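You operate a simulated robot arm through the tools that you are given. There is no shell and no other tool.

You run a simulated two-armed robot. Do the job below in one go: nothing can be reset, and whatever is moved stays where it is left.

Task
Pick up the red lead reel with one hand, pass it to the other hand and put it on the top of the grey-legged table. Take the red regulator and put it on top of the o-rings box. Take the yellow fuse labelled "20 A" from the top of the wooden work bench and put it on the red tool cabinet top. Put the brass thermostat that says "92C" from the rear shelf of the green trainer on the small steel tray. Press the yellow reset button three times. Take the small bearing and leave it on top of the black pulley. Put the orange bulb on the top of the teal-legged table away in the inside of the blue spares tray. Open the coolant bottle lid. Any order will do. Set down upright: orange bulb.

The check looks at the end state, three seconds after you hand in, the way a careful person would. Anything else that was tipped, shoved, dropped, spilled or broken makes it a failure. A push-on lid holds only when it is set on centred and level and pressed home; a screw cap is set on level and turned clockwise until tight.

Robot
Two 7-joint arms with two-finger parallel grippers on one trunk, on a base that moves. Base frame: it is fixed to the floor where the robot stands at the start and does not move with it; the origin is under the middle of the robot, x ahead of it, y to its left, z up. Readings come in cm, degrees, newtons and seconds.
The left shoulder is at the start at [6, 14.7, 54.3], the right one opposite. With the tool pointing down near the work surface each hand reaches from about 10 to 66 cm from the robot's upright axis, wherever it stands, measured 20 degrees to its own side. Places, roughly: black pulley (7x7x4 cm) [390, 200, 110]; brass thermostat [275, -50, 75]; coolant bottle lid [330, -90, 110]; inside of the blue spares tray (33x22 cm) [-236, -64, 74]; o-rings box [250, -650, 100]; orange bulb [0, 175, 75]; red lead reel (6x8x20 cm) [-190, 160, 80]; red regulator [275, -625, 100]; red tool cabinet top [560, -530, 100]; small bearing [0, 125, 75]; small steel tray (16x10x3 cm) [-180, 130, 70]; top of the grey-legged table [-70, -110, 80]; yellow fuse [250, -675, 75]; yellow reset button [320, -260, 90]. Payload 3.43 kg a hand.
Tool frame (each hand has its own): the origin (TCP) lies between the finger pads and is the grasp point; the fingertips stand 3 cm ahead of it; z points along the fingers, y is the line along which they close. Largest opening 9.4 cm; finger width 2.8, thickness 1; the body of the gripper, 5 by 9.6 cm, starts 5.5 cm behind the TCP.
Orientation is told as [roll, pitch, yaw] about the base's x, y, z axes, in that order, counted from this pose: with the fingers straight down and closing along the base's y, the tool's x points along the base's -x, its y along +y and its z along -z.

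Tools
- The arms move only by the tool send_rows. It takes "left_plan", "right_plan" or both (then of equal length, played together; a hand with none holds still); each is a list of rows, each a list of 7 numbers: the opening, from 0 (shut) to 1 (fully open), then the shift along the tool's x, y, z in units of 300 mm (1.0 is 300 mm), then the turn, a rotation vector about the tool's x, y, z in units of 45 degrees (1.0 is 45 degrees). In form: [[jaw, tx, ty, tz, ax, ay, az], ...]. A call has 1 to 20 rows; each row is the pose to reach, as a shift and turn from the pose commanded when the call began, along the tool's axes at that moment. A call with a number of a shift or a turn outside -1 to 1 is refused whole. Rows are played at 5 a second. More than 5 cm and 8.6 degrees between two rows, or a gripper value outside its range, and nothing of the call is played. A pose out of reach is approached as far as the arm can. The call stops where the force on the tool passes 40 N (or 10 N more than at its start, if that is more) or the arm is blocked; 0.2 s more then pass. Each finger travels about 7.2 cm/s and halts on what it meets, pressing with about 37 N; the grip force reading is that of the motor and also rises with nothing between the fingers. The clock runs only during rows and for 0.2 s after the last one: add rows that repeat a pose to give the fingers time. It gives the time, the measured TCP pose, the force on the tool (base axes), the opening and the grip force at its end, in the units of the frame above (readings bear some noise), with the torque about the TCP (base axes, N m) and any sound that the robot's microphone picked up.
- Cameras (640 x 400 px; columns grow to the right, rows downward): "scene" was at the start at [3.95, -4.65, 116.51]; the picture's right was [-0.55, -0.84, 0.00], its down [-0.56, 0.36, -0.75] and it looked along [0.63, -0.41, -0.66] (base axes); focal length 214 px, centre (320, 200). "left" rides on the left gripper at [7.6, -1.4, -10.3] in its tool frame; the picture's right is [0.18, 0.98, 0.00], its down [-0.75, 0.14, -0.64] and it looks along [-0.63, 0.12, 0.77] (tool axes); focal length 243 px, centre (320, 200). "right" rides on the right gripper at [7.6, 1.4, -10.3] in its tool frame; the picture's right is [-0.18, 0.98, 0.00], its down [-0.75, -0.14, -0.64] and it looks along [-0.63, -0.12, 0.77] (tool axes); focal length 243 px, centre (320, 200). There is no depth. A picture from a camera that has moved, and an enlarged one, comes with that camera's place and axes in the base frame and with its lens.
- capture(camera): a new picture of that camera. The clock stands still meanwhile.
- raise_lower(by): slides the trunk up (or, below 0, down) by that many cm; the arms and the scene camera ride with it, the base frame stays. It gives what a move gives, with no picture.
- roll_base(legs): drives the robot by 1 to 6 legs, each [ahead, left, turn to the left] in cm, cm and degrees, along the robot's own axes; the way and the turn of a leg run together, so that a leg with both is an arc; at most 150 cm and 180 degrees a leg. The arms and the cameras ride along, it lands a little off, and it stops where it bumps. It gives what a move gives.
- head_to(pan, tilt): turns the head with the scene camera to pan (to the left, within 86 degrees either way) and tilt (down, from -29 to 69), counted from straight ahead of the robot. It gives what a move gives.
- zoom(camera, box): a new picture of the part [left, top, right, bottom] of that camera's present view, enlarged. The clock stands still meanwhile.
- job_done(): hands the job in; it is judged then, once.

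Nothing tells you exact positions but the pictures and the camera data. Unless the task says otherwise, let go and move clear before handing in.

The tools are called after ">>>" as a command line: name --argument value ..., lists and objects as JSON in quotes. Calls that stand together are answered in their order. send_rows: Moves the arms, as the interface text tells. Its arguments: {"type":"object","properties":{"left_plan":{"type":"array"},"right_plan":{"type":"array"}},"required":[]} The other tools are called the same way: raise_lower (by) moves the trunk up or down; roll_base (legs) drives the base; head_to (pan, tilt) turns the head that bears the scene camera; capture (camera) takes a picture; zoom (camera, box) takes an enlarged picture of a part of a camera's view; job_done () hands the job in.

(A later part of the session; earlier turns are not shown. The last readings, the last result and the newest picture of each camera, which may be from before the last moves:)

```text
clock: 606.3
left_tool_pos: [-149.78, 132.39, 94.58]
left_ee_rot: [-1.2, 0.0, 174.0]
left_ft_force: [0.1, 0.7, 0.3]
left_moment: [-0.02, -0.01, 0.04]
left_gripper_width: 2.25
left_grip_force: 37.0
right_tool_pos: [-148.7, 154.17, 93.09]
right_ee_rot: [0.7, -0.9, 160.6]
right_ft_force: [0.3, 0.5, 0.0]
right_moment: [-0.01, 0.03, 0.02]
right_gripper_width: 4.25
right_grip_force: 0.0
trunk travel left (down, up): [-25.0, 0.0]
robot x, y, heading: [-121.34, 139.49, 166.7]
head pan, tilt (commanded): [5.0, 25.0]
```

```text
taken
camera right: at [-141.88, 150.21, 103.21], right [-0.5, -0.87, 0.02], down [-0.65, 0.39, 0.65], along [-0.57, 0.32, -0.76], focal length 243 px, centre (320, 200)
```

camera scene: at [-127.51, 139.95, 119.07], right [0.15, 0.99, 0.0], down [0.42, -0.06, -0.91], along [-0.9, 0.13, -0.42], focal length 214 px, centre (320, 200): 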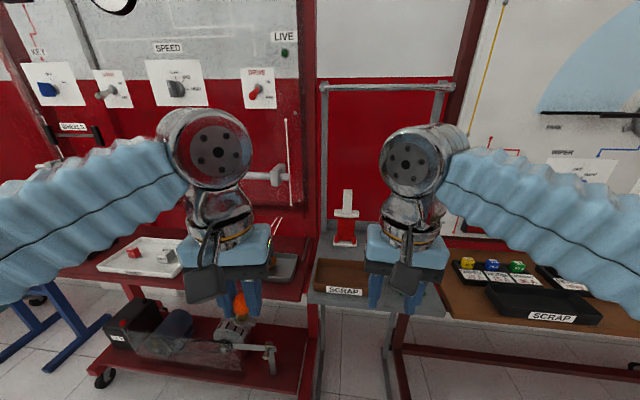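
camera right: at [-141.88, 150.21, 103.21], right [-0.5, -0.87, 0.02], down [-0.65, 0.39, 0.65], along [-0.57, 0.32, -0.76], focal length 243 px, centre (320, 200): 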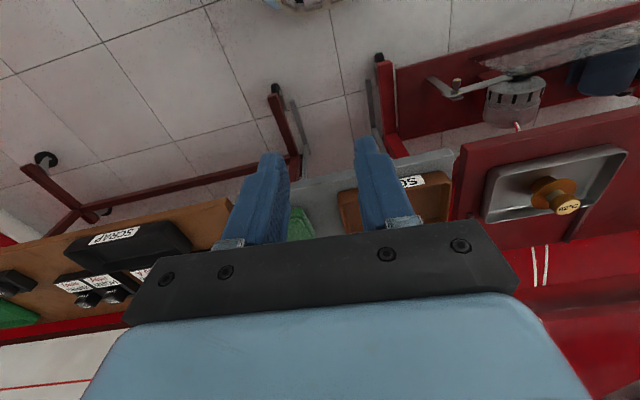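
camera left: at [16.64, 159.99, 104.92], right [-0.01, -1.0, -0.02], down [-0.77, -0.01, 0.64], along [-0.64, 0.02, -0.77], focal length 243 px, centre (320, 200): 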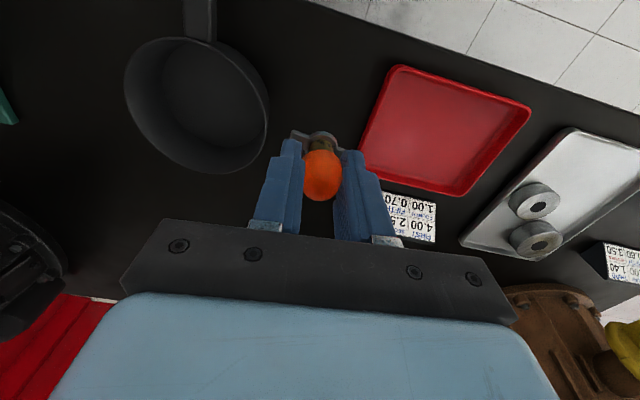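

>>> zoom --camera "scene" --box '[305, 175, 385, 300]'

>>> zoom --camera "scene" --box '[325, 180, 373, 255]'

```text
3.20 times, centred on (345, 238) of scene
camera zoom: at [-127.51, 139.95, 119.07], right [0.15, 0.99, 0.0], down [0.42, -0.06, -0.91], along [-0.9, 0.13, -0.42], focal length 686 px, centre (240, 80)
```

zoom: 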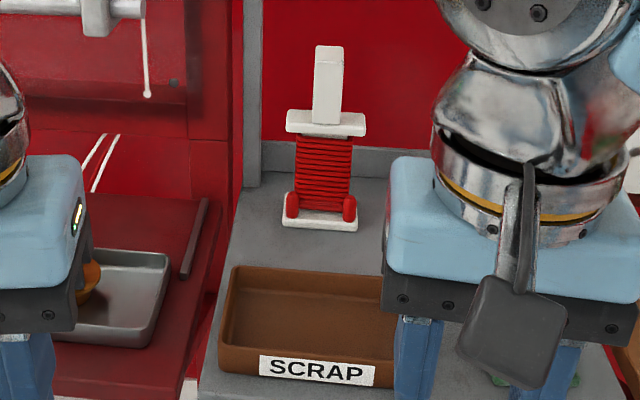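

```text
5.33 times, centred on (349, 218) of scene
camera zoom: at [-127.51, 139.95, 119.07], right [0.15, 0.99, 0.0], down [0.42, -0.06, -0.91], along [-0.9, 0.13, -0.42], focal length 1144 px, centre (165, 107)
```

zoom: 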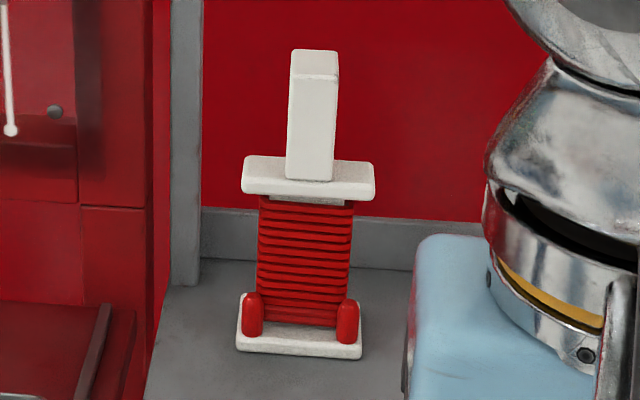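

The reel stands upright with a white handle post (z 86–94) at about (-188, 157.6). I'll take it by the post with the right hand, approaching horizontally. First I move the base closer.

>>> roll_base --legs '[[19, 0, 0]]'

>>> send_rows --right_plan '[[0.5, 0, 0, 0.04, 0, 0.02, 0], [0.5, 0, 0.01, 0.08, 0, 0.02, 0]]'

>>> zoom --camera "scene" --box '[250, 130, 442, 270]'

>>> capture --camera "right"

```text
clock: 607.9
left_tool_pos: [-168.19, 136.64, 94.77]
left_ee_rot: [-1.1, 0.0, 174.1]
left_ft_force: [0.1, 0.3, -0.5]
left_moment: [-0.02, 0.03, 0.02]
left_gripper_width: 2.27
left_grip_force: 36.7
right_tool_pos: [-167.13, 158.47, 93.04]
right_ee_rot: [0.8, -1.0, 160.7]
right_ft_force: [-0.6, -0.5, -0.9]
right_moment: [-0.03, 0.01, 0.0]
right_gripper_width: 4.23
right_grip_force: 0.0
trunk travel left (down, up): [-25.0, 0.0]
robot x, y, heading: [-139.57, 144.0, 167.0]
head pan, tilt (commanded): [5.0, 25.0]
```

```text
clock: 608.5
left_tool_pos: [-168.28, 136.67, 94.71]
left_ee_rot: [-1.1, 0.0, 174.0]
left_ft_force: [0.3, 1.2, 0.1]
left_moment: [-0.05, 0.0, -0.01]
left_gripper_width: 2.31
left_grip_force: 37.6
right_tool_pos: [-167.27, 158.04, 90.62]
right_ee_rot: [0.8, -0.1, 160.7]
right_ft_force: [0.2, -0.6, -0.2]
right_moment: [-0.02, -0.02, 0.03]
right_gripper_width: 4.71
right_grip_force: 0.1
trunk travel left (down, up): [-25.0, 0.0]
robot x, y, heading: [-139.58, 143.85, 166.8]
head pan, tilt (commanded): [5.0, 25.0]
```

```text
2.86 times, centred on (346, 200) of scene
camera zoom: at [-145.87, 144.26, 119.07], right [0.14, 0.99, 0.0], down [0.42, -0.06, -0.91], along [-0.9, 0.13, -0.42], focal length 613 px, centre (246, 200)
```

zoom: 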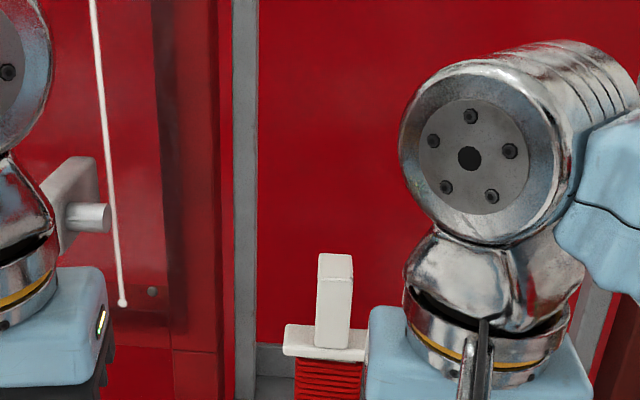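

```text
taken
camera right: at [-160.56, 154.23, 100.98], right [-0.5, -0.87, 0.01], down [-0.66, 0.39, 0.64], along [-0.56, 0.31, -0.77], focal length 243 px, centre (320, 200)
```

right: 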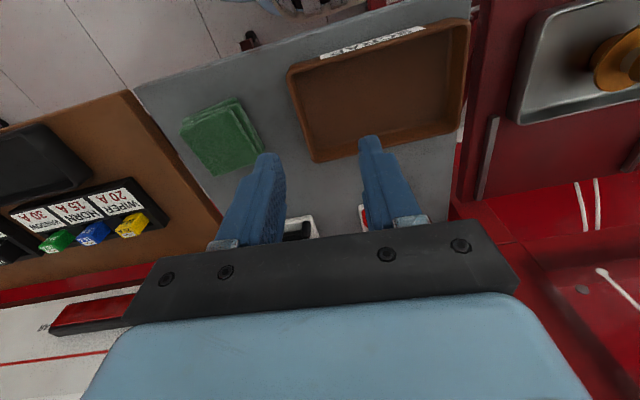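

>>> send_rows --right_plan '[[0.55, 0.009, 0.086, 0, 0, 0, -0.067], [0.55, 0.018, 0.171, 0, 0, 0, -0.133], [0.55, 0.018, 0.171, 0, 0, 0, -0.133]]'

>>> send_rows --right_plan '[[0.55, -0.13, 0, 0, 0, 0, 0], [0.55, -0.26, 0, 0, 0, 0, 0], [0.55, -0.4, 0, 0, 0, 0, 0], [0.55, -0.4, 0, 0, 0, 0, 0]]'

>>> capture --camera "right"

>>> zoom --camera "scene" --box '[250, 130, 442, 270]'

```text
clock: 609.3
left_tool_pos: [-168.24, 136.62, 94.69]
left_ee_rot: [-1.2, 0.0, 174.0]
left_ft_force: [0.4, 0.3, -0.5]
left_moment: [0.0, 0.03, 0.02]
left_gripper_width: 2.29
left_grip_force: 37.2
right_tool_pos: [-168.47, 153.04, 90.82]
right_ee_rot: [0.7, -0.1, 166.8]
right_ft_force: [0.3, -0.3, -0.8]
right_moment: [0.0, 0.0, 0.01]
right_gripper_width: 5.15
right_grip_force: 0.0
trunk travel left (down, up): [-25.0, 0.0]
robot x, y, heading: [-139.49, 143.67, 167.0]
head pan, tilt (commanded): [5.0, 25.0]
```

```text
clock: 610.3
left_tool_pos: [-168.22, 136.62, 94.69]
left_ee_rot: [-1.1, 0.0, 174.0]
left_ft_force: [0.1, -0.6, -1.0]
left_moment: [0.03, 0.0, 0.01]
left_gripper_width: 2.3
left_grip_force: 37.3
right_tool_pos: [-180.25, 155.9, 90.69]
right_ee_rot: [0.8, -0.1, 166.7]
right_ft_force: [0.2, 0.3, -0.6]
right_moment: [0.01, 0.0, 0.07]
right_gripper_width: 5.17
right_grip_force: 0.1
trunk travel left (down, up): [-25.0, 0.0]
robot x, y, heading: [-139.54, 144.06, 166.9]
head pan, tilt (commanded): [5.0, 25.0]
```

```text
taken
camera right: at [-173.19, 152.92, 100.99], right [-0.4, -0.91, 0.01], down [-0.7, 0.32, 0.64], along [-0.59, 0.25, -0.77], focal length 243 px, centre (320, 200)
```

right: 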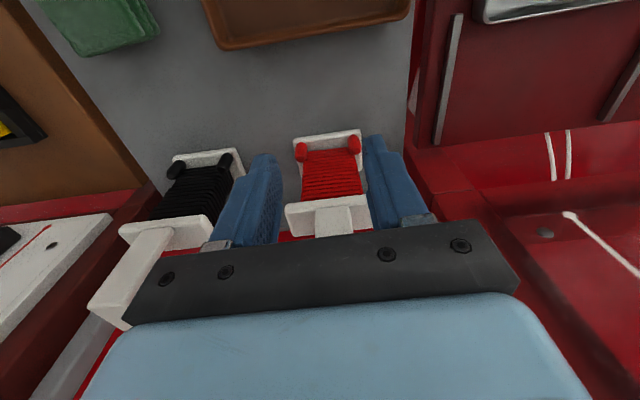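

```text
2.86 times, centred on (346, 200) of scene
camera zoom: at [-145.9, 144.26, 119.07], right [0.14, 0.99, 0.0], down [0.42, -0.06, -0.91], along [-0.9, 0.13, -0.42], focal length 613 px, centre (246, 200)
```

zoom: 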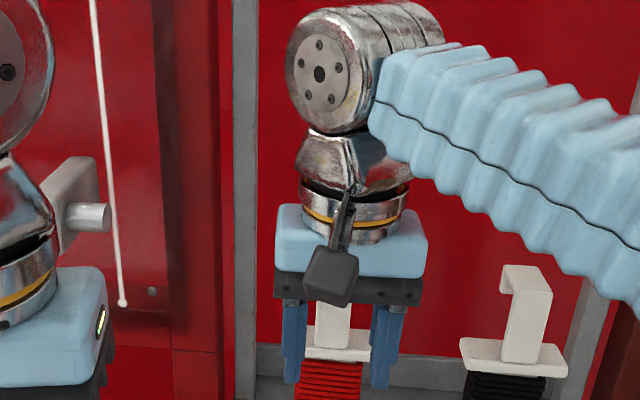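

>>> send_rows --right_plan '[[0.55, -0.08, 0.002, 0, 0, 0, 0], [0.55, -0.16, 0.004, 0, 0, 0, 0], [0.55, -0.225, 0.006, 0, 0, 0, 0], [0.55, -0.225, 0.006, 0, 0, 0, 0]]'

>>> capture --camera "right"

>>> zoom --camera "scene" --box '[290, 170, 402, 270]'

```text
clock: 611.3
left_tool_pos: [-168.32, 136.63, 94.59]
left_ee_rot: [-1.1, 0.0, 174.1]
left_ft_force: [-0.8, -1.0, 0.0]
left_moment: [0.01, -0.01, -0.01]
left_gripper_width: 2.3
left_grip_force: 37.4
right_tool_pos: [-186.81, 157.16, 90.76]
right_ee_rot: [0.8, -0.1, 166.9]
right_ft_force: [-0.1, 0.5, -1.0]
right_moment: [-0.03, -0.02, 0.01]
right_gripper_width: 5.16
right_grip_force: 0.1
trunk travel left (down, up): [-25.0, 0.0]
robot x, y, heading: [-139.62, 143.87, 166.6]
head pan, tilt (commanded): [5.0, 25.0]
```

```text
taken
camera right: at [-179.68, 154.12, 101.02], right [-0.4, -0.91, 0.01], down [-0.7, 0.32, 0.64], along [-0.59, 0.25, -0.77], focal length 243 px, centre (320, 200)
```

right: 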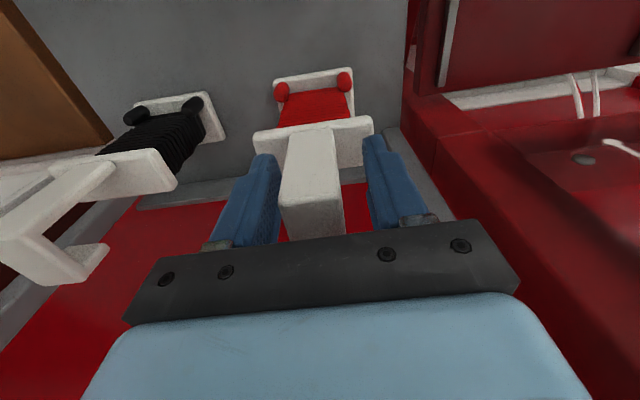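

```text
4.00 times, centred on (346, 220) of scene
camera zoom: at [-145.89, 144.26, 119.07], right [0.14, 0.99, 0.0], down [0.42, -0.06, -0.91], along [-0.9, 0.13, -0.42], focal length 858 px, centre (216, 120)
```

zoom: 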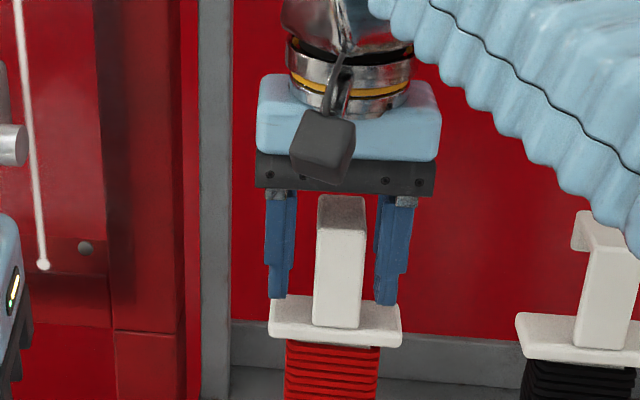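

The post is between the fingers, about 0.8 cm nearer to me than centre. I back up slightly and close.

>>> send_rows --right_plan '[[0.55, 0.026, -0.004, 0, 0, 0, 0], [0.4, 0.026, -0.004, 0, 0, 0, 0], [0.2, 0.026, -0.004, 0, 0, 0, 0], [0.1, 0.026, -0.004, 0, 0, 0, 0], [0.1, 0.026, -0.004, 0, 0, 0, 0]]'

>>> send_rows --right_plan '[[0.1, 0, 0, -0.02, 0, 0, 0], [0.1, 0.01, 0, -0.05, 0, 0, 0], [0.1, 0.04, 0, -0.1, 0, 0, 0], [0.1, 0.1, 0, -0.14, 0, 0, 0], [0.1, 0.22, 0, -0.17, 0, 0, 0], [0.1, 0.36, 0, -0.2, 0, 0, 0]]'

>>> capture --camera "scene"

>>> capture --camera "right"

```text
clock: 612.5
left_tool_pos: [-168.2, 136.66, 94.59]
left_ee_rot: [-1.0, 0.0, 174.0]
left_ft_force: [-0.3, 0.0, 0.4]
left_moment: [0.0, 0.03, 0.0]
left_gripper_width: 2.28
left_grip_force: 36.9
right_tool_pos: [-185.96, 156.99, 90.61]
right_ee_rot: [0.8, -0.1, 166.8]
right_ft_force: [0.3, 0.8, 0.2]
right_moment: [0.12, -0.01, -0.01]
right_gripper_width: 3.17
right_grip_force: 37.5
trunk travel left (down, up): [-25.0, 0.0]
robot x, y, heading: [-139.17, 143.95, 166.7]
head pan, tilt (commanded): [5.0, 25.0]
```

```text
clock: 613.9
left_tool_pos: [-168.18, 136.74, 94.52]
left_ee_rot: [-1.1, 0.0, 174.0]
left_ft_force: [1.2, -0.6, -1.1]
left_moment: [-0.01, -0.03, 0.07]
left_gripper_width: 2.27
left_grip_force: 37.1
right_tool_pos: [-175.4, 154.73, 96.59]
right_ee_rot: [0.7, -0.1, 166.7]
right_ft_force: [-0.9, 0.3, -1.3]
right_moment: [-0.01, -0.07, 0.0]
right_gripper_width: 3.14
right_grip_force: 37.4
trunk travel left (down, up): [-25.0, 0.0]
robot x, y, heading: [-139.93, 143.47, 166.7]
head pan, tilt (commanded): [5.0, 25.0]
```

```text
taken
camera scene: at [-145.91, 144.26, 119.07], right [0.14, 0.99, 0.0], down [0.42, -0.06, -0.91], along [-0.9, 0.13, -0.42], focal length 214 px, centre (320, 200)
```

scene: 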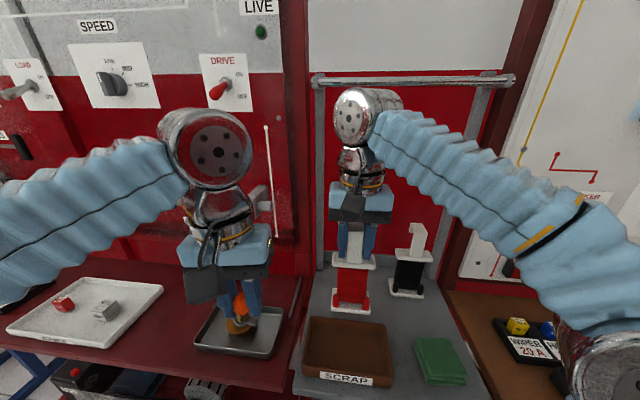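

```text
taken
camera right: at [-168.39, 151.65, 106.89], right [-0.4, -0.91, 0.01], down [-0.7, 0.32, 0.64], along [-0.59, 0.25, -0.77], focal length 243 px, centre (320, 200)
```

right: 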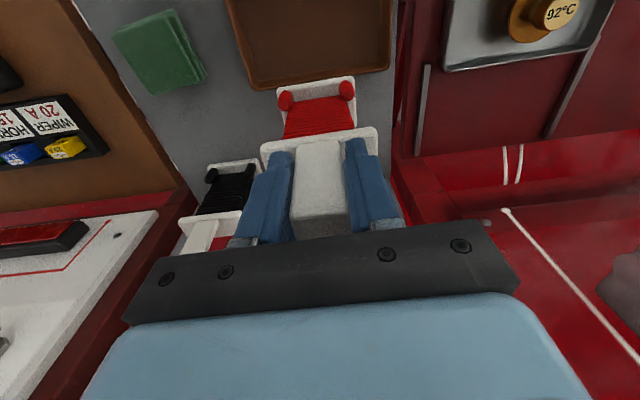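

The reel is in the right hand. I raise and retract it a bit more, then back the base away from the shelf.

>>> send_rows --right_plan '[[0.1, 0.1, 0, -0.04, 0, 0, 0], [0.1, 0.22, 0, -0.07, 0, 0, 0], [0.1, 0.34, -0.03, -0.09, 0, 0, 0]]'

>>> roll_base --legs '[[-24, 0, 0]]'

>>> head_to --pan 0 --tilt 30

>>> capture --camera "scene"

```text
clock: 614.7
left_tool_pos: [-168.21, 136.65, 94.47]
left_ee_rot: [-1.1, -0.1, 174.0]
left_ft_force: [0.3, 0.2, 0.4]
left_moment: [-0.01, -0.02, -0.02]
left_gripper_width: 2.27
left_grip_force: 37.4
right_tool_pos: [-165.49, 153.44, 99.43]
right_ee_rot: [0.9, -0.1, 166.7]
right_ft_force: [-0.2, 0.5, -1.5]
right_moment: [0.06, -0.08, 0.0]
right_gripper_width: 3.15
right_grip_force: 37.1
trunk travel left (down, up): [-25.0, 0.0]
robot x, y, heading: [-139.75, 143.93, 166.6]
head pan, tilt (commanded): [5.0, 25.0]
```

```text
clock: 616.5
left_tool_pos: [-144.83, 131.16, 94.69]
left_ee_rot: [-1.0, 0.0, 174.0]
left_ft_force: [0.0, 0.4, -0.6]
left_moment: [0.02, -0.01, 0.01]
left_gripper_width: 2.26
left_grip_force: 37.3
right_tool_pos: [-142.03, 147.89, 99.38]
right_ee_rot: [0.8, -0.2, 166.7]
right_ft_force: [-0.5, 0.0, -2.5]
right_moment: [0.01, -0.03, 0.01]
right_gripper_width: 3.15
right_grip_force: 36.9
trunk travel left (down, up): [-25.0, 0.0]
robot x, y, heading: [-116.2, 138.13, 167.3]
head pan, tilt (commanded): [5.0, 25.0]
```

```text
clock: 617.1
left_tool_pos: [-144.9, 131.18, 94.65]
left_ee_rot: [-1.0, 0.0, 174.0]
left_ft_force: [0.1, -0.3, 0.6]
left_moment: [0.02, 0.03, 0.05]
left_gripper_width: 2.27
left_grip_force: 37.4
right_tool_pos: [-141.94, 148.02, 99.45]
right_ee_rot: [0.8, 0.0, 166.7]
right_ft_force: [-1.0, -0.6, -1.8]
right_moment: [-0.03, -0.03, -0.02]
right_gripper_width: 3.16
right_grip_force: 36.6
trunk travel left (down, up): [-25.0, 0.0]
robot x, y, heading: [-116.21, 138.23, 166.8]
head pan, tilt (commanded): [0.0, 30.0]
```

```text
taken
camera scene: at [-122.15, 139.51, 118.28], right [0.23, 0.97, 0.0], down [0.49, -0.11, -0.87], along [-0.84, 0.2, -0.5], focal length 214 px, centre (320, 200)
```

scene: 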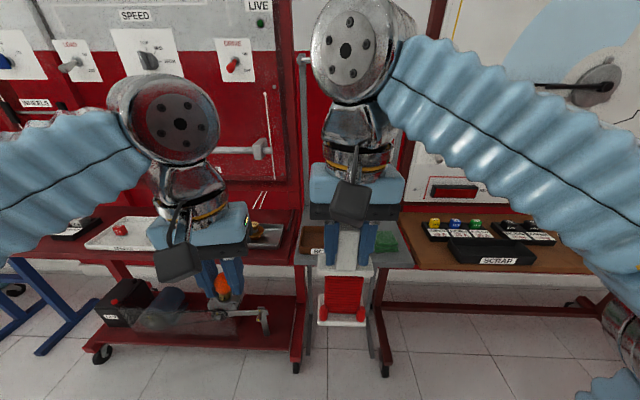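

Now to the Lighting board with the bulb: I slide south along the boards and look.

>>> roll_base --legs '[[4, 98, 0]]'

>>> head_to --pan 40 --tilt 22

>>> capture --camera "scene"

```text
clock: 622.2
left_tool_pos: [-170.44, 37.47, 94.54]
left_ee_rot: [-1.0, 0.0, 174.4]
left_ft_force: [-0.1, -0.7, 0.0]
left_moment: [0.0, -0.03, -0.04]
left_gripper_width: 2.29
left_grip_force: 36.5
right_tool_pos: [-167.67, 54.16, 99.42]
right_ee_rot: [0.9, -0.2, 167.0]
right_ft_force: [-0.4, 0.1, -1.7]
right_moment: [-0.02, -0.02, -0.02]
right_gripper_width: 3.16
right_grip_force: 36.3
trunk travel left (down, up): [-25.0, 0.0]
robot x, y, heading: [-142.05, 44.52, 167.2]
head pan, tilt (commanded): [0.0, 30.0]
```

```text
clock: 623.2
left_tool_pos: [-170.31, 37.52, 94.67]
left_ee_rot: [-1.1, 0.0, 174.4]
left_ft_force: [-0.4, 0.4, 0.4]
left_moment: [0.01, -0.03, 0.01]
left_gripper_width: 2.29
left_grip_force: 37.1
right_tool_pos: [-167.66, 54.33, 99.58]
right_ee_rot: [0.8, 0.0, 167.1]
right_ft_force: [0.8, -0.5, -1.0]
right_moment: [-0.01, -0.01, 0.01]
right_gripper_width: 3.14
right_grip_force: 37.1
trunk travel left (down, up): [-25.0, 0.0]
robot x, y, heading: [-141.76, 44.39, 167.1]
head pan, tilt (commanded): [40.0, 22.0]
```

```text
taken
camera scene: at [-147.29, 39.75, 119.55], right [-0.46, 0.89, 0.0], down [0.33, 0.17, -0.93], along [-0.83, -0.42, -0.37], focal length 214 px, centre (320, 200)
```

scene: 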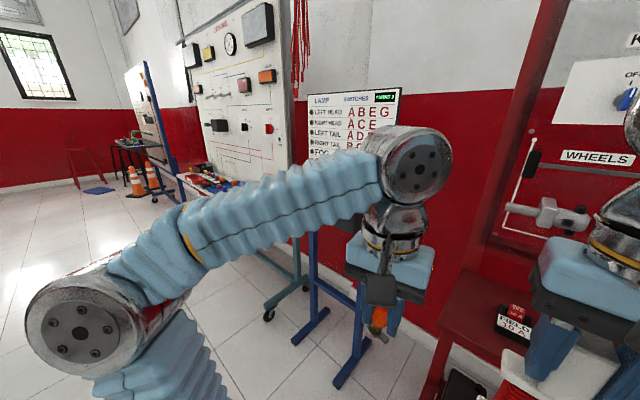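

>>> roll_base --legs '[[0, 114, 0]]'

>>> head_to --pan 5 --tilt 30

>>> capture --camera "scene"

>>> capture --camera "left"

```text
clock: 629.2
left_tool_pos: [-196.44, -76.38, 94.59]
left_ee_rot: [-1.1, 0.0, 174.3]
left_ft_force: [0.1, 0.3, -0.6]
left_moment: [-0.03, 0.01, 0.01]
left_gripper_width: 2.28
left_grip_force: 37.6
right_tool_pos: [-193.67, -59.7, 99.42]
right_ee_rot: [0.8, -0.2, 167.1]
right_ft_force: [0.4, -0.3, -1.6]
right_moment: [-0.01, -0.03, 0.03]
right_gripper_width: 3.16
right_grip_force: 37.0
trunk travel left (down, up): [-25.0, 0.0]
robot x, y, heading: [-167.9, -69.53, 167.0]
head pan, tilt (commanded): [40.0, 22.0]
```

```text
clock: 630.2
left_tool_pos: [-196.59, -76.37, 94.68]
left_ee_rot: [-1.2, -0.1, 174.3]
left_ft_force: [-0.4, 0.0, 0.0]
left_moment: [-0.02, 0.01, 0.01]
left_gripper_width: 2.25
left_grip_force: 37.2
right_tool_pos: [-193.79, -59.64, 99.45]
right_ee_rot: [0.8, -0.1, 167.0]
right_ft_force: [-0.3, -0.4, -0.7]
right_moment: [0.03, -0.03, 0.02]
right_gripper_width: 3.15
right_grip_force: 36.9
trunk travel left (down, up): [-25.0, 0.0]
robot x, y, heading: [-168.43, -69.23, 167.2]
head pan, tilt (commanded): [5.0, 30.0]
```

```text
taken
camera scene: at [-174.04, -68.69, 118.28], right [0.14, 0.99, 0.0], down [0.5, -0.07, -0.87], along [-0.86, 0.12, -0.5], focal length 214 px, centre (320, 200)
```

scene: 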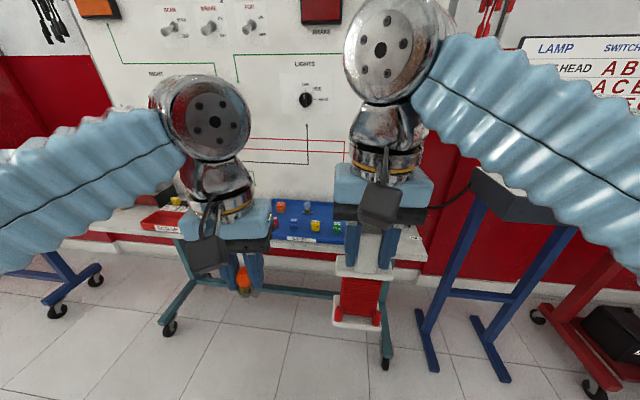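

```text
taken
camera left: at [-188.8, -75.78, 104.89], right [0.09, -1.0, -0.02], down [-0.77, -0.08, 0.64], along [-0.64, -0.04, -0.77], focal length 243 px, centre (320, 200)
```

left: 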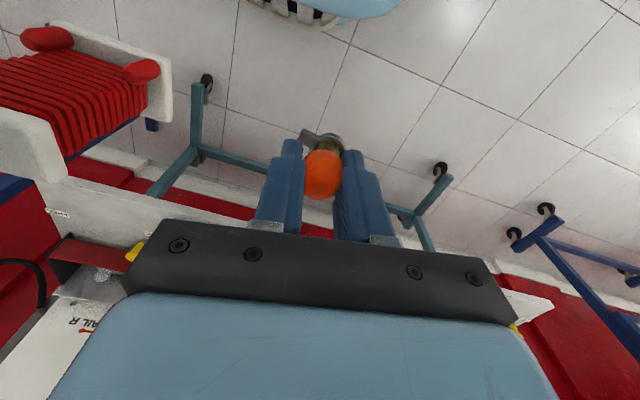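

>>> zoom --camera "scene" --box '[240, 175, 400, 275]'

>>> zoom --camera "scene" --box '[265, 190, 345, 250]'

```text
4.00 times, centred on (320, 225) of scene
camera zoom: at [-174.04, -68.69, 118.28], right [0.14, 0.99, 0.0], down [0.5, -0.07, -0.87], along [-0.86, 0.12, -0.5], focal length 858 px, centre (320, 100)
```

zoom: 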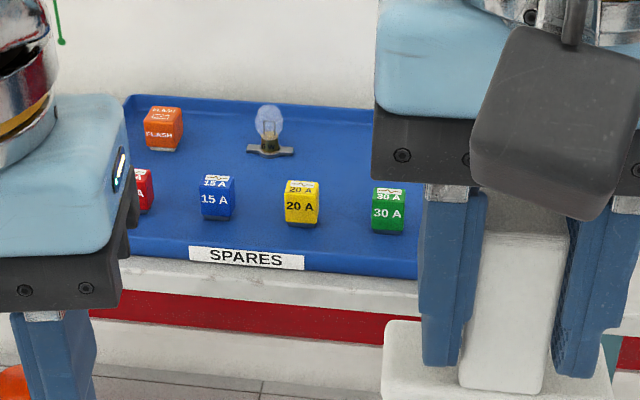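

```text
6.67 times, centred on (305, 220) of scene
camera zoom: at [-174.04, -68.69, 118.28], right [0.14, 0.99, 0.0], down [0.5, -0.07, -0.87], along [-0.86, 0.12, -0.5], focal length 1430 px, centre (420, 67)
```

zoom: 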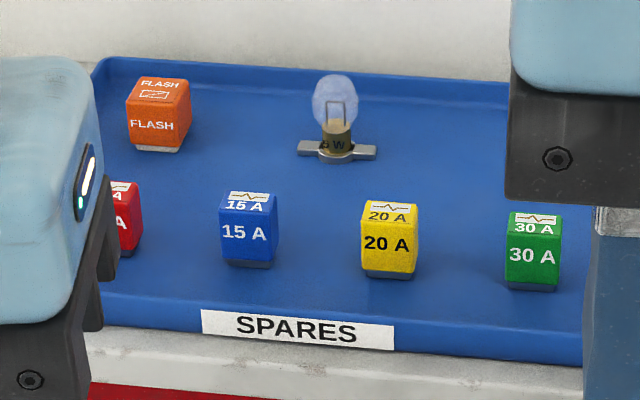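

The SPARES tray has free room at its back right; I'll stand the bulb near (-237, -54.4). I move the reel hand right out of the way and bring the base closer.

>>> send_rows --right_plan '[[0.1, 0.03, -0.1, 0, 0, 0, 0], [0.1, 0.06, -0.2, 0, 0, 0, 0], [0.1, 0.1, -0.3, 0, 0, 0, 0]]'

>>> roll_base --legs '[[18, -10, 0]]'

>>> capture --camera "scene"

>>> capture --camera "left"

```text
clock: 631.0
left_tool_pos: [-196.8, -76.26, 94.52]
left_ee_rot: [-0.9, 0.2, 174.3]
left_ft_force: [-3.1, 1.1, -1.4]
left_moment: [-0.08, -0.21, 0.01]
left_gripper_width: 2.26
left_grip_force: 37.2
right_tool_pos: [-189.05, -51.41, 99.13]
right_ee_rot: [0.8, 0.0, 167.8]
right_ft_force: [-4.6, 3.7, -3.6]
right_moment: [-0.21, -0.33, 0.0]
right_gripper_width: 3.14
right_grip_force: 37.0
right hand out of reach, approached as far as the arm can: row 2
trunk travel left (down, up): [-25.0, 0.0]
robot x, y, heading: [-167.92, -69.57, 167.2]
head pan, tilt (commanded): [5.0, 30.0]
```

```text
clock: 632.6
left_tool_pos: [-212.13, -62.44, 94.63]
left_ee_rot: [-1.1, 0.0, 174.3]
left_ft_force: [0.9, -0.6, 1.0]
left_moment: [0.04, 0.0, -0.01]
left_gripper_width: 2.28
left_grip_force: 37.1
right_tool_pos: [-204.41, -37.39, 99.39]
right_ee_rot: [0.9, -0.1, 167.1]
right_ft_force: [1.3, -0.7, -1.8]
right_moment: [0.02, 0.02, -0.01]
right_gripper_width: 3.14
right_grip_force: 37.1
trunk travel left (down, up): [-25.0, 0.0]
robot x, y, heading: [-183.66, -55.52, 167.0]
head pan, tilt (commanded): [5.0, 30.0]
```

```text
taken
camera scene: at [-189.65, -54.71, 118.27], right [0.14, 0.99, 0.0], down [0.5, -0.07, -0.87], along [-0.86, 0.12, -0.5], focal length 214 px, centre (320, 200)
```

scene: 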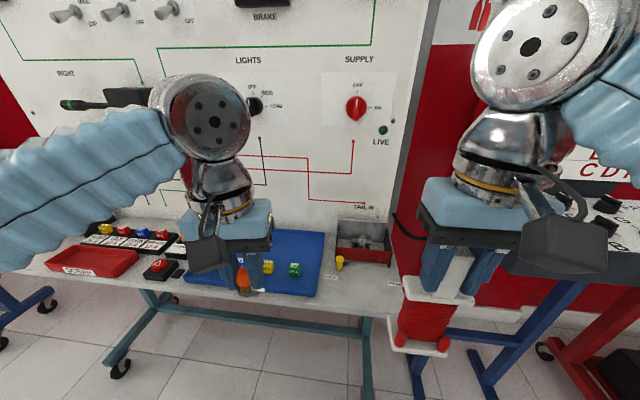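

```text
taken
camera left: at [-204.41, -61.79, 104.9], right [0.09, -1.0, -0.02], down [-0.77, -0.08, 0.64], along [-0.64, -0.04, -0.77], focal length 243 px, centre (320, 200)
```

left: 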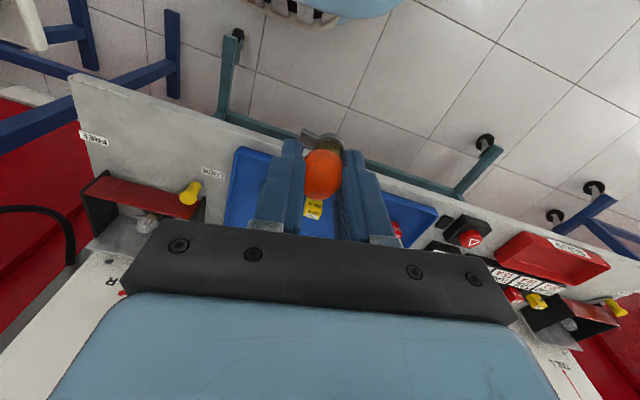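

>>> zoom --camera "scene" --box '[170, 200, 346, 310]'

>>> zoom --camera "left" --box '[200, 120, 460, 270]'

```text
3.64 times, centred on (258, 255) of scene
camera zoom: at [-189.65, -54.71, 118.27], right [0.14, 0.99, 0.0], down [0.5, -0.07, -0.87], along [-0.86, 0.12, -0.5], focal length 780 px, centre (546, 0)
```

zoom: 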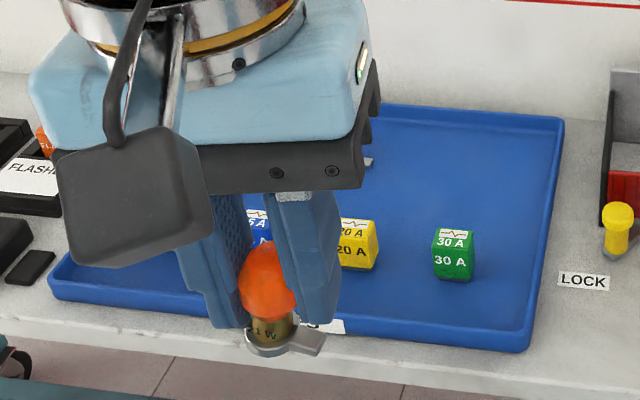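

```text
2.46 times, centred on (330, 195) of left
camera zoom: at [-204.41, -61.79, 104.9], right [0.09, -1.0, -0.02], down [-0.77, -0.08, 0.64], along [-0.64, -0.04, -0.77], focal length 597 px, centre (295, 212)
```

zoom: 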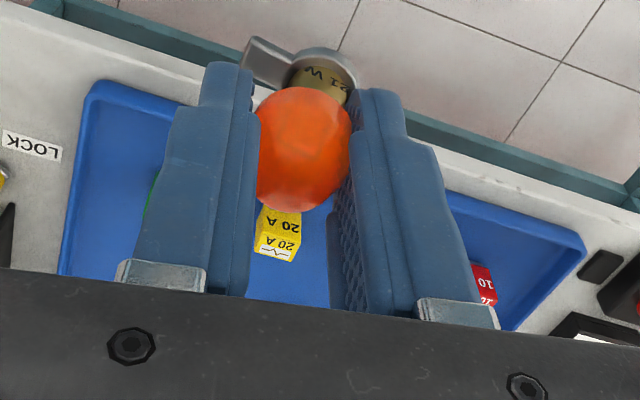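

>>> zoom --camera "scene" --box '[215, 245, 279, 305]'

>>> zoom --camera "left" --box '[270, 115, 370, 215]'

```text
6.67 times, centred on (247, 275) of scene
camera zoom: at [-189.65, -54.71, 118.27], right [0.14, 0.99, 0.0], down [0.5, -0.07, -0.87], along [-0.86, 0.12, -0.5], focal length 1430 px, centre (807, -300)
```

zoom: 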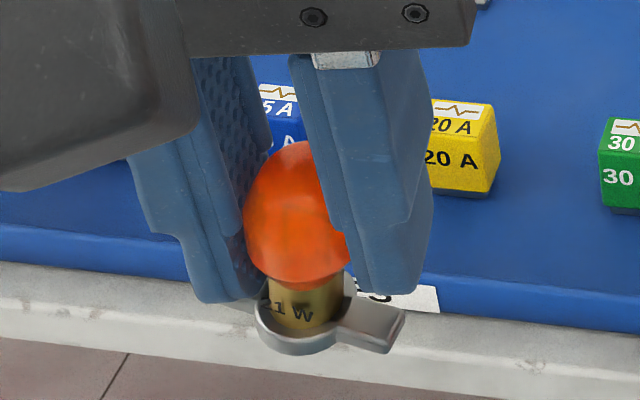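

```text
4.00 times, centred on (320, 165) of left
camera zoom: at [-204.41, -61.79, 104.9], right [0.09, -1.0, -0.02], down [-0.77, -0.08, 0.64], along [-0.64, -0.04, -0.77], focal length 970 px, centre (320, 340)
```

zoom: 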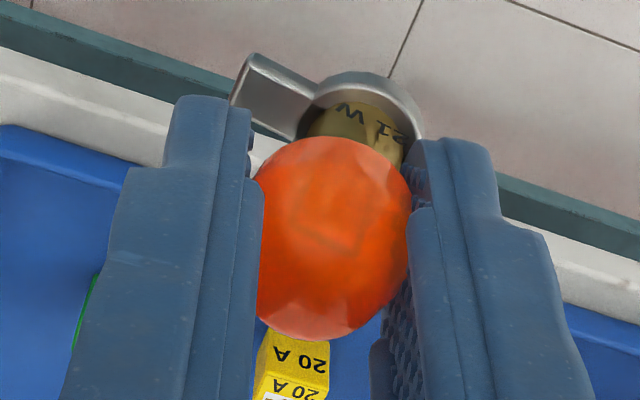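

The bulb hangs nearly upright (slight tilt that its foot will settle). I carry it over the free corner of the blue tray at safe height.

>>> send_rows --left_plan '[[0.15, -0.143, -0.03, 0.01, 0, 0, 0], [0.15, -0.285, -0.061, 0.02, 0, 0, 0], [0.15, -0.428, -0.092, 0.04, 0, 0, 0], [0.15, -0.571, -0.122, 0.07, 0, 0, 0], [0.15, -0.713, -0.153, 0.1, 0, 0, 0], [0.15, -0.856, -0.183, 0.15, 0, 0, 0], [0.15, -0.856, -0.183, 0.2, 0, 0, 0]]'

>>> capture --camera "left"

>>> zoom --camera "scene" --box '[190, 160, 366, 290]'

```text
clock: 634.2
left_tool_pos: [-237.11, -54.09, 88.58]
left_ee_rot: [-1.0, 0.0, 174.3]
left_ft_force: [-0.2, 0.1, 0.1]
left_moment: [0.02, 0.02, -0.03]
left_gripper_width: 2.3
left_grip_force: 36.5
right_tool_pos: [-204.43, -37.42, 99.33]
right_ee_rot: [0.9, -0.2, 167.1]
right_ft_force: [0.1, 1.0, -1.9]
right_moment: [0.01, -0.02, 0.01]
right_gripper_width: 3.18
right_grip_force: 36.8
trunk travel left (down, up): [-25.0, 0.0]
robot x, y, heading: [-183.65, -55.11, 166.9]
head pan, tilt (commanded): [5.0, 30.0]
```

```text
taken
camera left: at [-229.36, -53.59, 98.82], right [0.09, -1.0, -0.02], down [-0.77, -0.08, 0.64], along [-0.64, -0.04, -0.77], focal length 243 px, centre (320, 200)
```

left: 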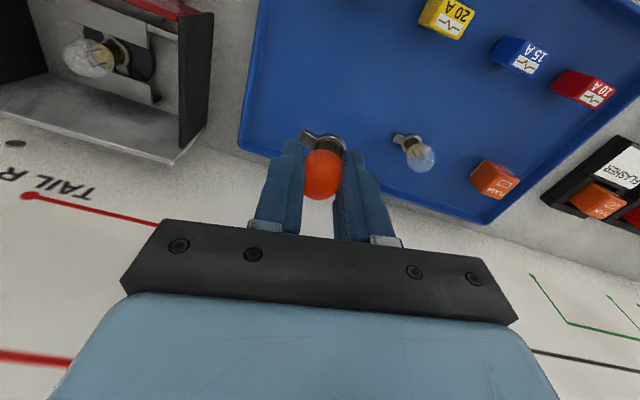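

```text
3.08 times, centred on (278, 225) of scene
camera zoom: at [-189.69, -54.68, 118.27], right [0.14, 0.99, 0.0], down [0.5, -0.07, -0.87], along [-0.86, 0.12, -0.5], focal length 660 px, centre (449, 123)
```

zoom: 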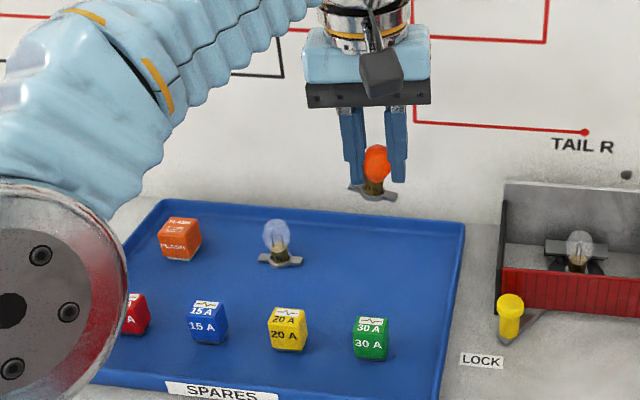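

The drop point is inside the tray with clear margins. I lower the bulb slowly.

>>> send_rows --left_plan '[[0.15, 0, 0, 0.1, 0, 0, 0], [0.15, 0, 0, 0.2, 0, 0, 0], [0.15, 0, 0, 0.27, 0, 0, 0], [0.15, 0, 0, 0.295, 0, 0, 0], [0.15, 0, 0, 0.295, 0, 0, 0]]'

>>> zoom --camera "scene" --box '[250, 180, 346, 260]'

>>> zoom --camera "left" --box '[230, 60, 430, 210]'

```text
clock: 635.4
left_tool_pos: [-237.04, -53.99, 79.93]
left_ee_rot: [-1.2, 0.0, 174.3]
left_ft_force: [0.0, -0.8, 0.1]
left_moment: [-0.02, 0.02, 0.04]
left_gripper_width: 2.3
left_grip_force: 36.4
right_tool_pos: [-204.37, -37.38, 99.22]
right_ee_rot: [0.9, -0.2, 167.0]
right_ft_force: [0.2, -0.1, -1.5]
right_moment: [-0.02, -0.02, -0.02]
right_gripper_width: 3.17
right_grip_force: 37.3
trunk travel left (down, up): [-25.0, 0.0]
robot x, y, heading: [-183.37, -55.02, 167.0]
head pan, tilt (commanded): [5.0, 30.0]
```

```text
5.00 times, centred on (298, 220) of scene
camera zoom: at [-189.67, -54.69, 118.27], right [0.14, 0.99, 0.0], down [0.5, -0.07, -0.87], along [-0.86, 0.12, -0.5], focal length 1072 px, centre (430, 100)
```

zoom: 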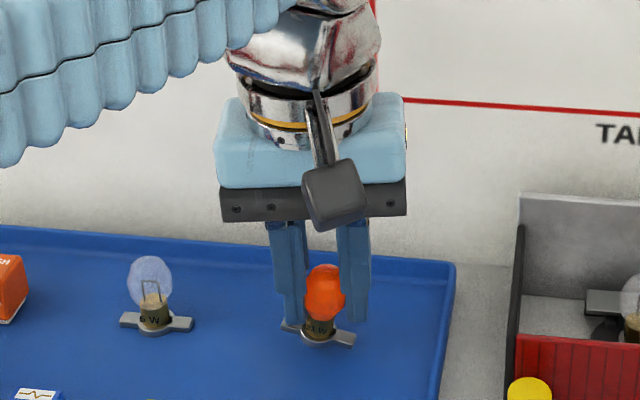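

```text
2.67 times, centred on (330, 135) of left
camera zoom: at [-229.38, -53.4, 90.2], right [0.09, -1.0, -0.02], down [-0.77, -0.08, 0.64], along [-0.64, -0.04, -0.77], focal length 647 px, centre (293, 373)
```

zoom: 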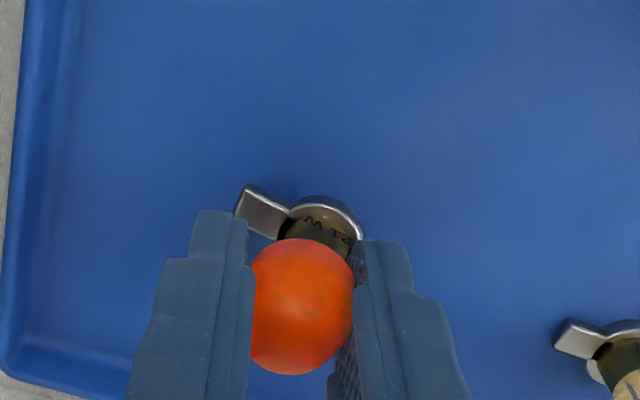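

>>> send_rows --left_plan '[[0.15, 0, 0, 0.012, 0, 0, 0], [0.15, 0, 0, 0.022, 0, 0, 0], [0.15, 0, 0, 0.022, 0, 0, 0]]'

>>> zoom --camera "scene" --box '[275, 220, 339, 260]'

```text
clock: 636.2
left_tool_pos: [-237.09, -53.91, 79.28]
left_ee_rot: [-1.1, 0.0, 174.3]
left_ft_force: [-0.2, 0.5, -0.4]
left_moment: [0.03, 0.01, 0.03]
left_gripper_width: 2.28
left_grip_force: 36.8
right_tool_pos: [-204.46, -37.49, 99.29]
right_ee_rot: [0.8, -0.1, 167.1]
right_ft_force: [0.3, -0.4, -1.4]
right_moment: [0.0, -0.02, -0.01]
right_gripper_width: 3.15
right_grip_force: 36.9
trunk travel left (down, up): [-25.0, 0.0]
robot x, y, heading: [-183.81, -55.21, 167.0]
head pan, tilt (commanded): [5.0, 30.0]
```

```text
10.00 times, centred on (307, 240) of scene
camera zoom: at [-189.67, -54.7, 118.27], right [0.14, 0.99, 0.0], down [0.5, -0.07, -0.87], along [-0.86, 0.12, -0.5], focal length 2145 px, centre (450, -200)
```

zoom: 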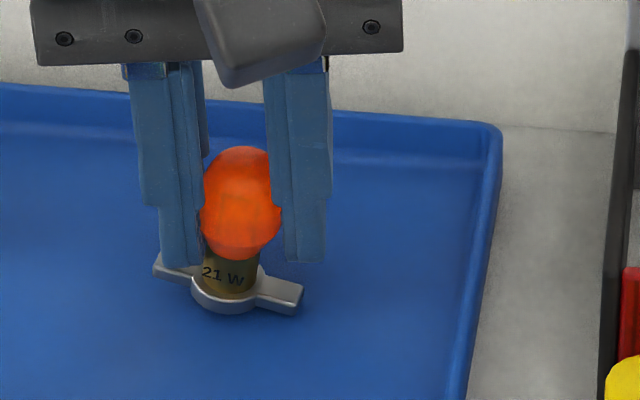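

The bulb leans about 6° to the right; I roll the hand to set it upright before touching down.

>>> send_rows --left_plan '[[0.15, 0, 0, 0, 0.06, 0, 0], [0.15, 0, 0, 0, 0.13, 0, 0], [0.15, 0, 0, 0, 0.13, 0, 0]]'

>>> zoom --camera "scene" --box '[275, 220, 339, 260]'

>>> zoom --camera "left" --box '[230, 60, 430, 210]'

```text
clock: 637.0
left_tool_pos: [-237.08, -54.01, 79.19]
left_ee_rot: [-6.9, 0.0, 174.3]
left_ft_force: [-0.9, 0.1, -0.4]
left_moment: [-0.01, 0.0, 0.01]
left_gripper_width: 2.26
left_grip_force: 37.2
right_tool_pos: [-204.46, -37.37, 99.31]
right_ee_rot: [0.8, -0.1, 166.9]
right_ft_force: [0.7, -0.1, -1.7]
right_moment: [-0.02, -0.05, 0.0]
right_gripper_width: 3.16
right_grip_force: 37.4
trunk travel left (down, up): [-25.0, 0.0]
robot x, y, heading: [-183.09, -55.44, 167.1]
head pan, tilt (commanded): [5.0, 30.0]
```

```text
10.00 times, centred on (307, 240) of scene
camera zoom: at [-189.67, -54.7, 118.27], right [0.14, 0.99, 0.0], down [0.5, -0.07, -0.87], along [-0.86, 0.12, -0.5], focal length 2145 px, centre (450, -200)
```

zoom: 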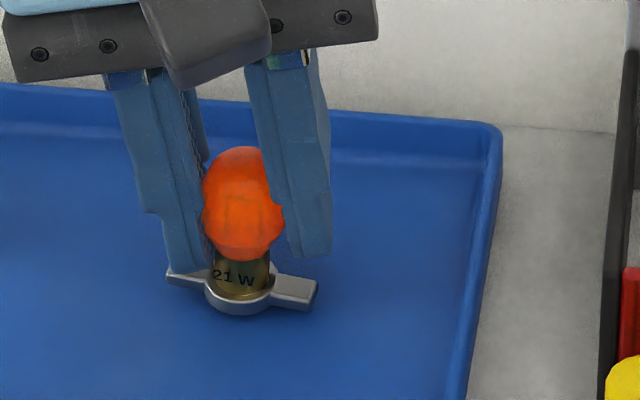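

```text
2.67 times, centred on (330, 135) of left
camera zoom: at [-229.51, -54.51, 89.58], right [0.09, -0.99, -0.12], down [-0.77, -0.14, 0.62], along [-0.63, 0.04, -0.78], focal length 647 px, centre (293, 373)
```

zoom: 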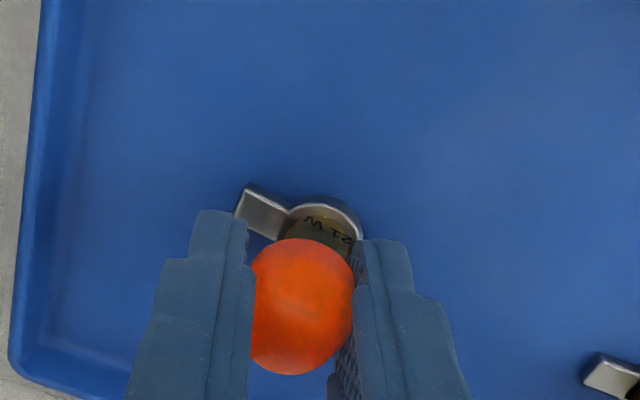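

Upright now. I lower it the last few millimetres to contact.

>>> send_rows --left_plan '[[0.15, 0, 0, 0.007, 0, 0, 0], [0.15, 0, 0, 0.014, 0, 0, 0], [0.15, 0, 0, 0.014, 0, 0, 0]]'

>>> send_rows --left_plan '[[0.15, 0, 0, 0.006, 0, 0, 0], [0.15, 0, 0, 0.01, 0, 0, 0], [0.15, 0, 0, 0.01, 0, 0, 0]]'

>>> zoom --camera "scene" --box '[275, 220, 339, 260]'

```text
clock: 637.8
left_tool_pos: [-237.08, -54.06, 78.87]
left_ee_rot: [-7.0, -0.1, 174.4]
left_ft_force: [-2.1, -1.0, 9.8]
left_moment: [0.15, 0.0, 0.04]
left_gripper_width: 2.29
left_grip_force: 36.9
right_tool_pos: [-204.38, -37.41, 99.33]
right_ee_rot: [0.8, -0.2, 166.9]
right_ft_force: [0.5, 0.0, -1.2]
right_moment: [-0.01, -0.01, -0.03]
right_gripper_width: 3.16
right_grip_force: 37.0
trunk travel left (down, up): [-25.0, 0.0]
robot x, y, heading: [-183.23, -54.91, 167.2]
head pan, tilt (commanded): [5.0, 30.0]
```

```text
clock: 638.6
left_tool_pos: [-237.05, -54.02, 78.77]
left_ee_rot: [-7.0, -0.2, 174.4]
left_ft_force: [-4.2, -9.1, 28.9]
left_moment: [0.05, -0.05, -0.05]
left_gripper_width: 2.31
left_grip_force: 36.7
right_tool_pos: [-204.31, -37.55, 99.29]
right_ee_rot: [0.9, -0.1, 167.0]
right_ft_force: [-0.4, -0.9, -0.9]
right_moment: [-0.01, -0.04, -0.04]
right_gripper_width: 3.18
right_grip_force: 36.7
trunk travel left (down, up): [-25.0, 0.0]
robot x, y, heading: [-183.66, -55.01, 166.9]
head pan, tilt (commanded): [5.0, 30.0]
```

```text
10.00 times, centred on (307, 240) of scene
camera zoom: at [-189.52, -54.78, 118.3], right [0.14, 0.99, 0.0], down [0.49, -0.07, -0.87], along [-0.86, 0.12, -0.5], focal length 2145 px, centre (450, -200)
```

zoom: 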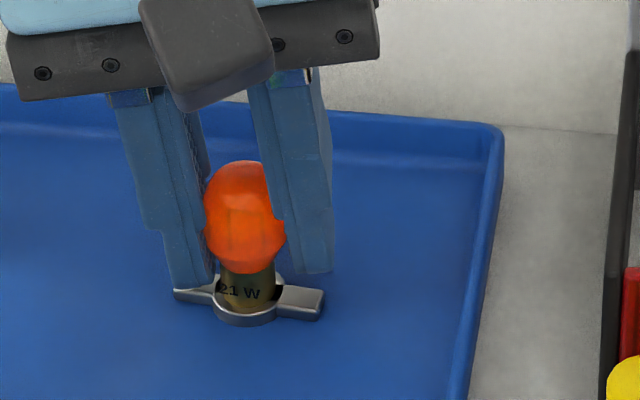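

It stands upright on the tray floor. I ease off and release while rising slightly so the fingertips clear the foot's arms.

>>> send_rows --left_plan '[[0.15, 0, 0, -0.007, 0, 0, 0], [0.15, 0, 0, -0.008, 0, 0, 0], [0.28, 0, 0, -0.008, 0, 0, 0], [0.34, 0, 0, -0.014, 0, 0, 0], [0.4, 0, 0, -0.03, 0, 0, 0], [0.45, 0, 0, -0.06, 0, 0, 0], [0.45, 0, 0, -0.12, 0, 0, 0], [0.45, 0, 0, -0.25, 0, 0, 0]]'

>>> zoom --camera "scene" --box '[255, 190, 351, 260]'

>>> capture --camera "left"

```text
clock: 640.4
left_tool_pos: [-237.2, -55.1, 85.93]
left_ee_rot: [-6.8, -0.1, 174.3]
left_ft_force: [1.1, 0.5, 0.2]
left_moment: [0.02, -0.05, -0.05]
left_gripper_width: 4.23
left_grip_force: 0.1
right_tool_pos: [-204.57, -37.42, 99.29]
right_ee_rot: [0.8, -0.1, 167.0]
right_ft_force: [0.7, 0.6, -2.0]
right_moment: [-0.02, -0.03, 0.01]
right_gripper_width: 3.17
right_grip_force: 36.8
trunk travel left (down, up): [-25.0, 0.0]
robot x, y, heading: [-183.69, -55.32, 167.0]
head pan, tilt (commanded): [5.0, 30.0]
```

```text
5.71 times, centred on (303, 225) of scene
camera zoom: at [-189.67, -54.69, 118.27], right [0.14, 0.99, 0.0], down [0.5, -0.07, -0.87], along [-0.86, 0.12, -0.5], focal length 1226 px, centre (417, 57)
```

zoom: 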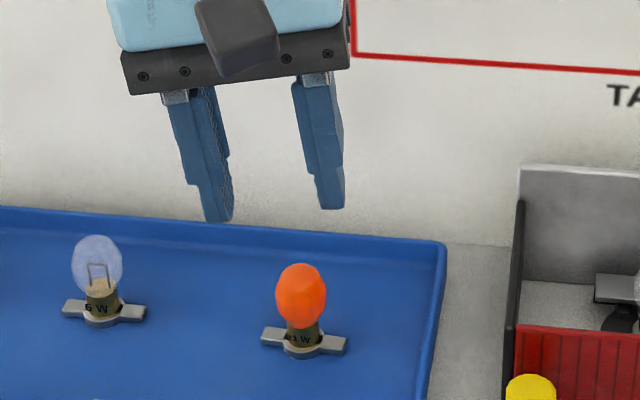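

```text
taken
camera left: at [-229.55, -55.51, 96.25], right [0.09, -0.99, -0.12], down [-0.77, -0.14, 0.62], along [-0.63, 0.04, -0.78], focal length 243 px, centre (320, 200)
```

left: 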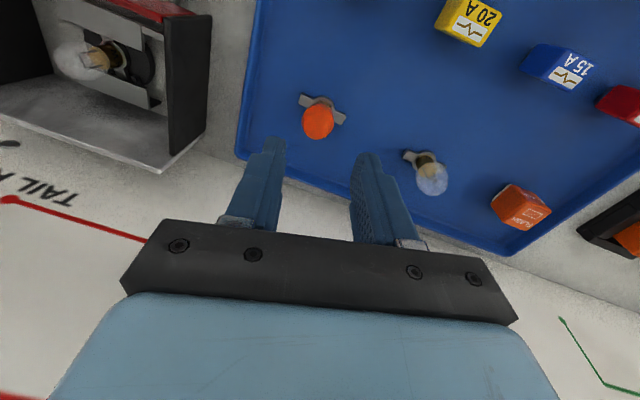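

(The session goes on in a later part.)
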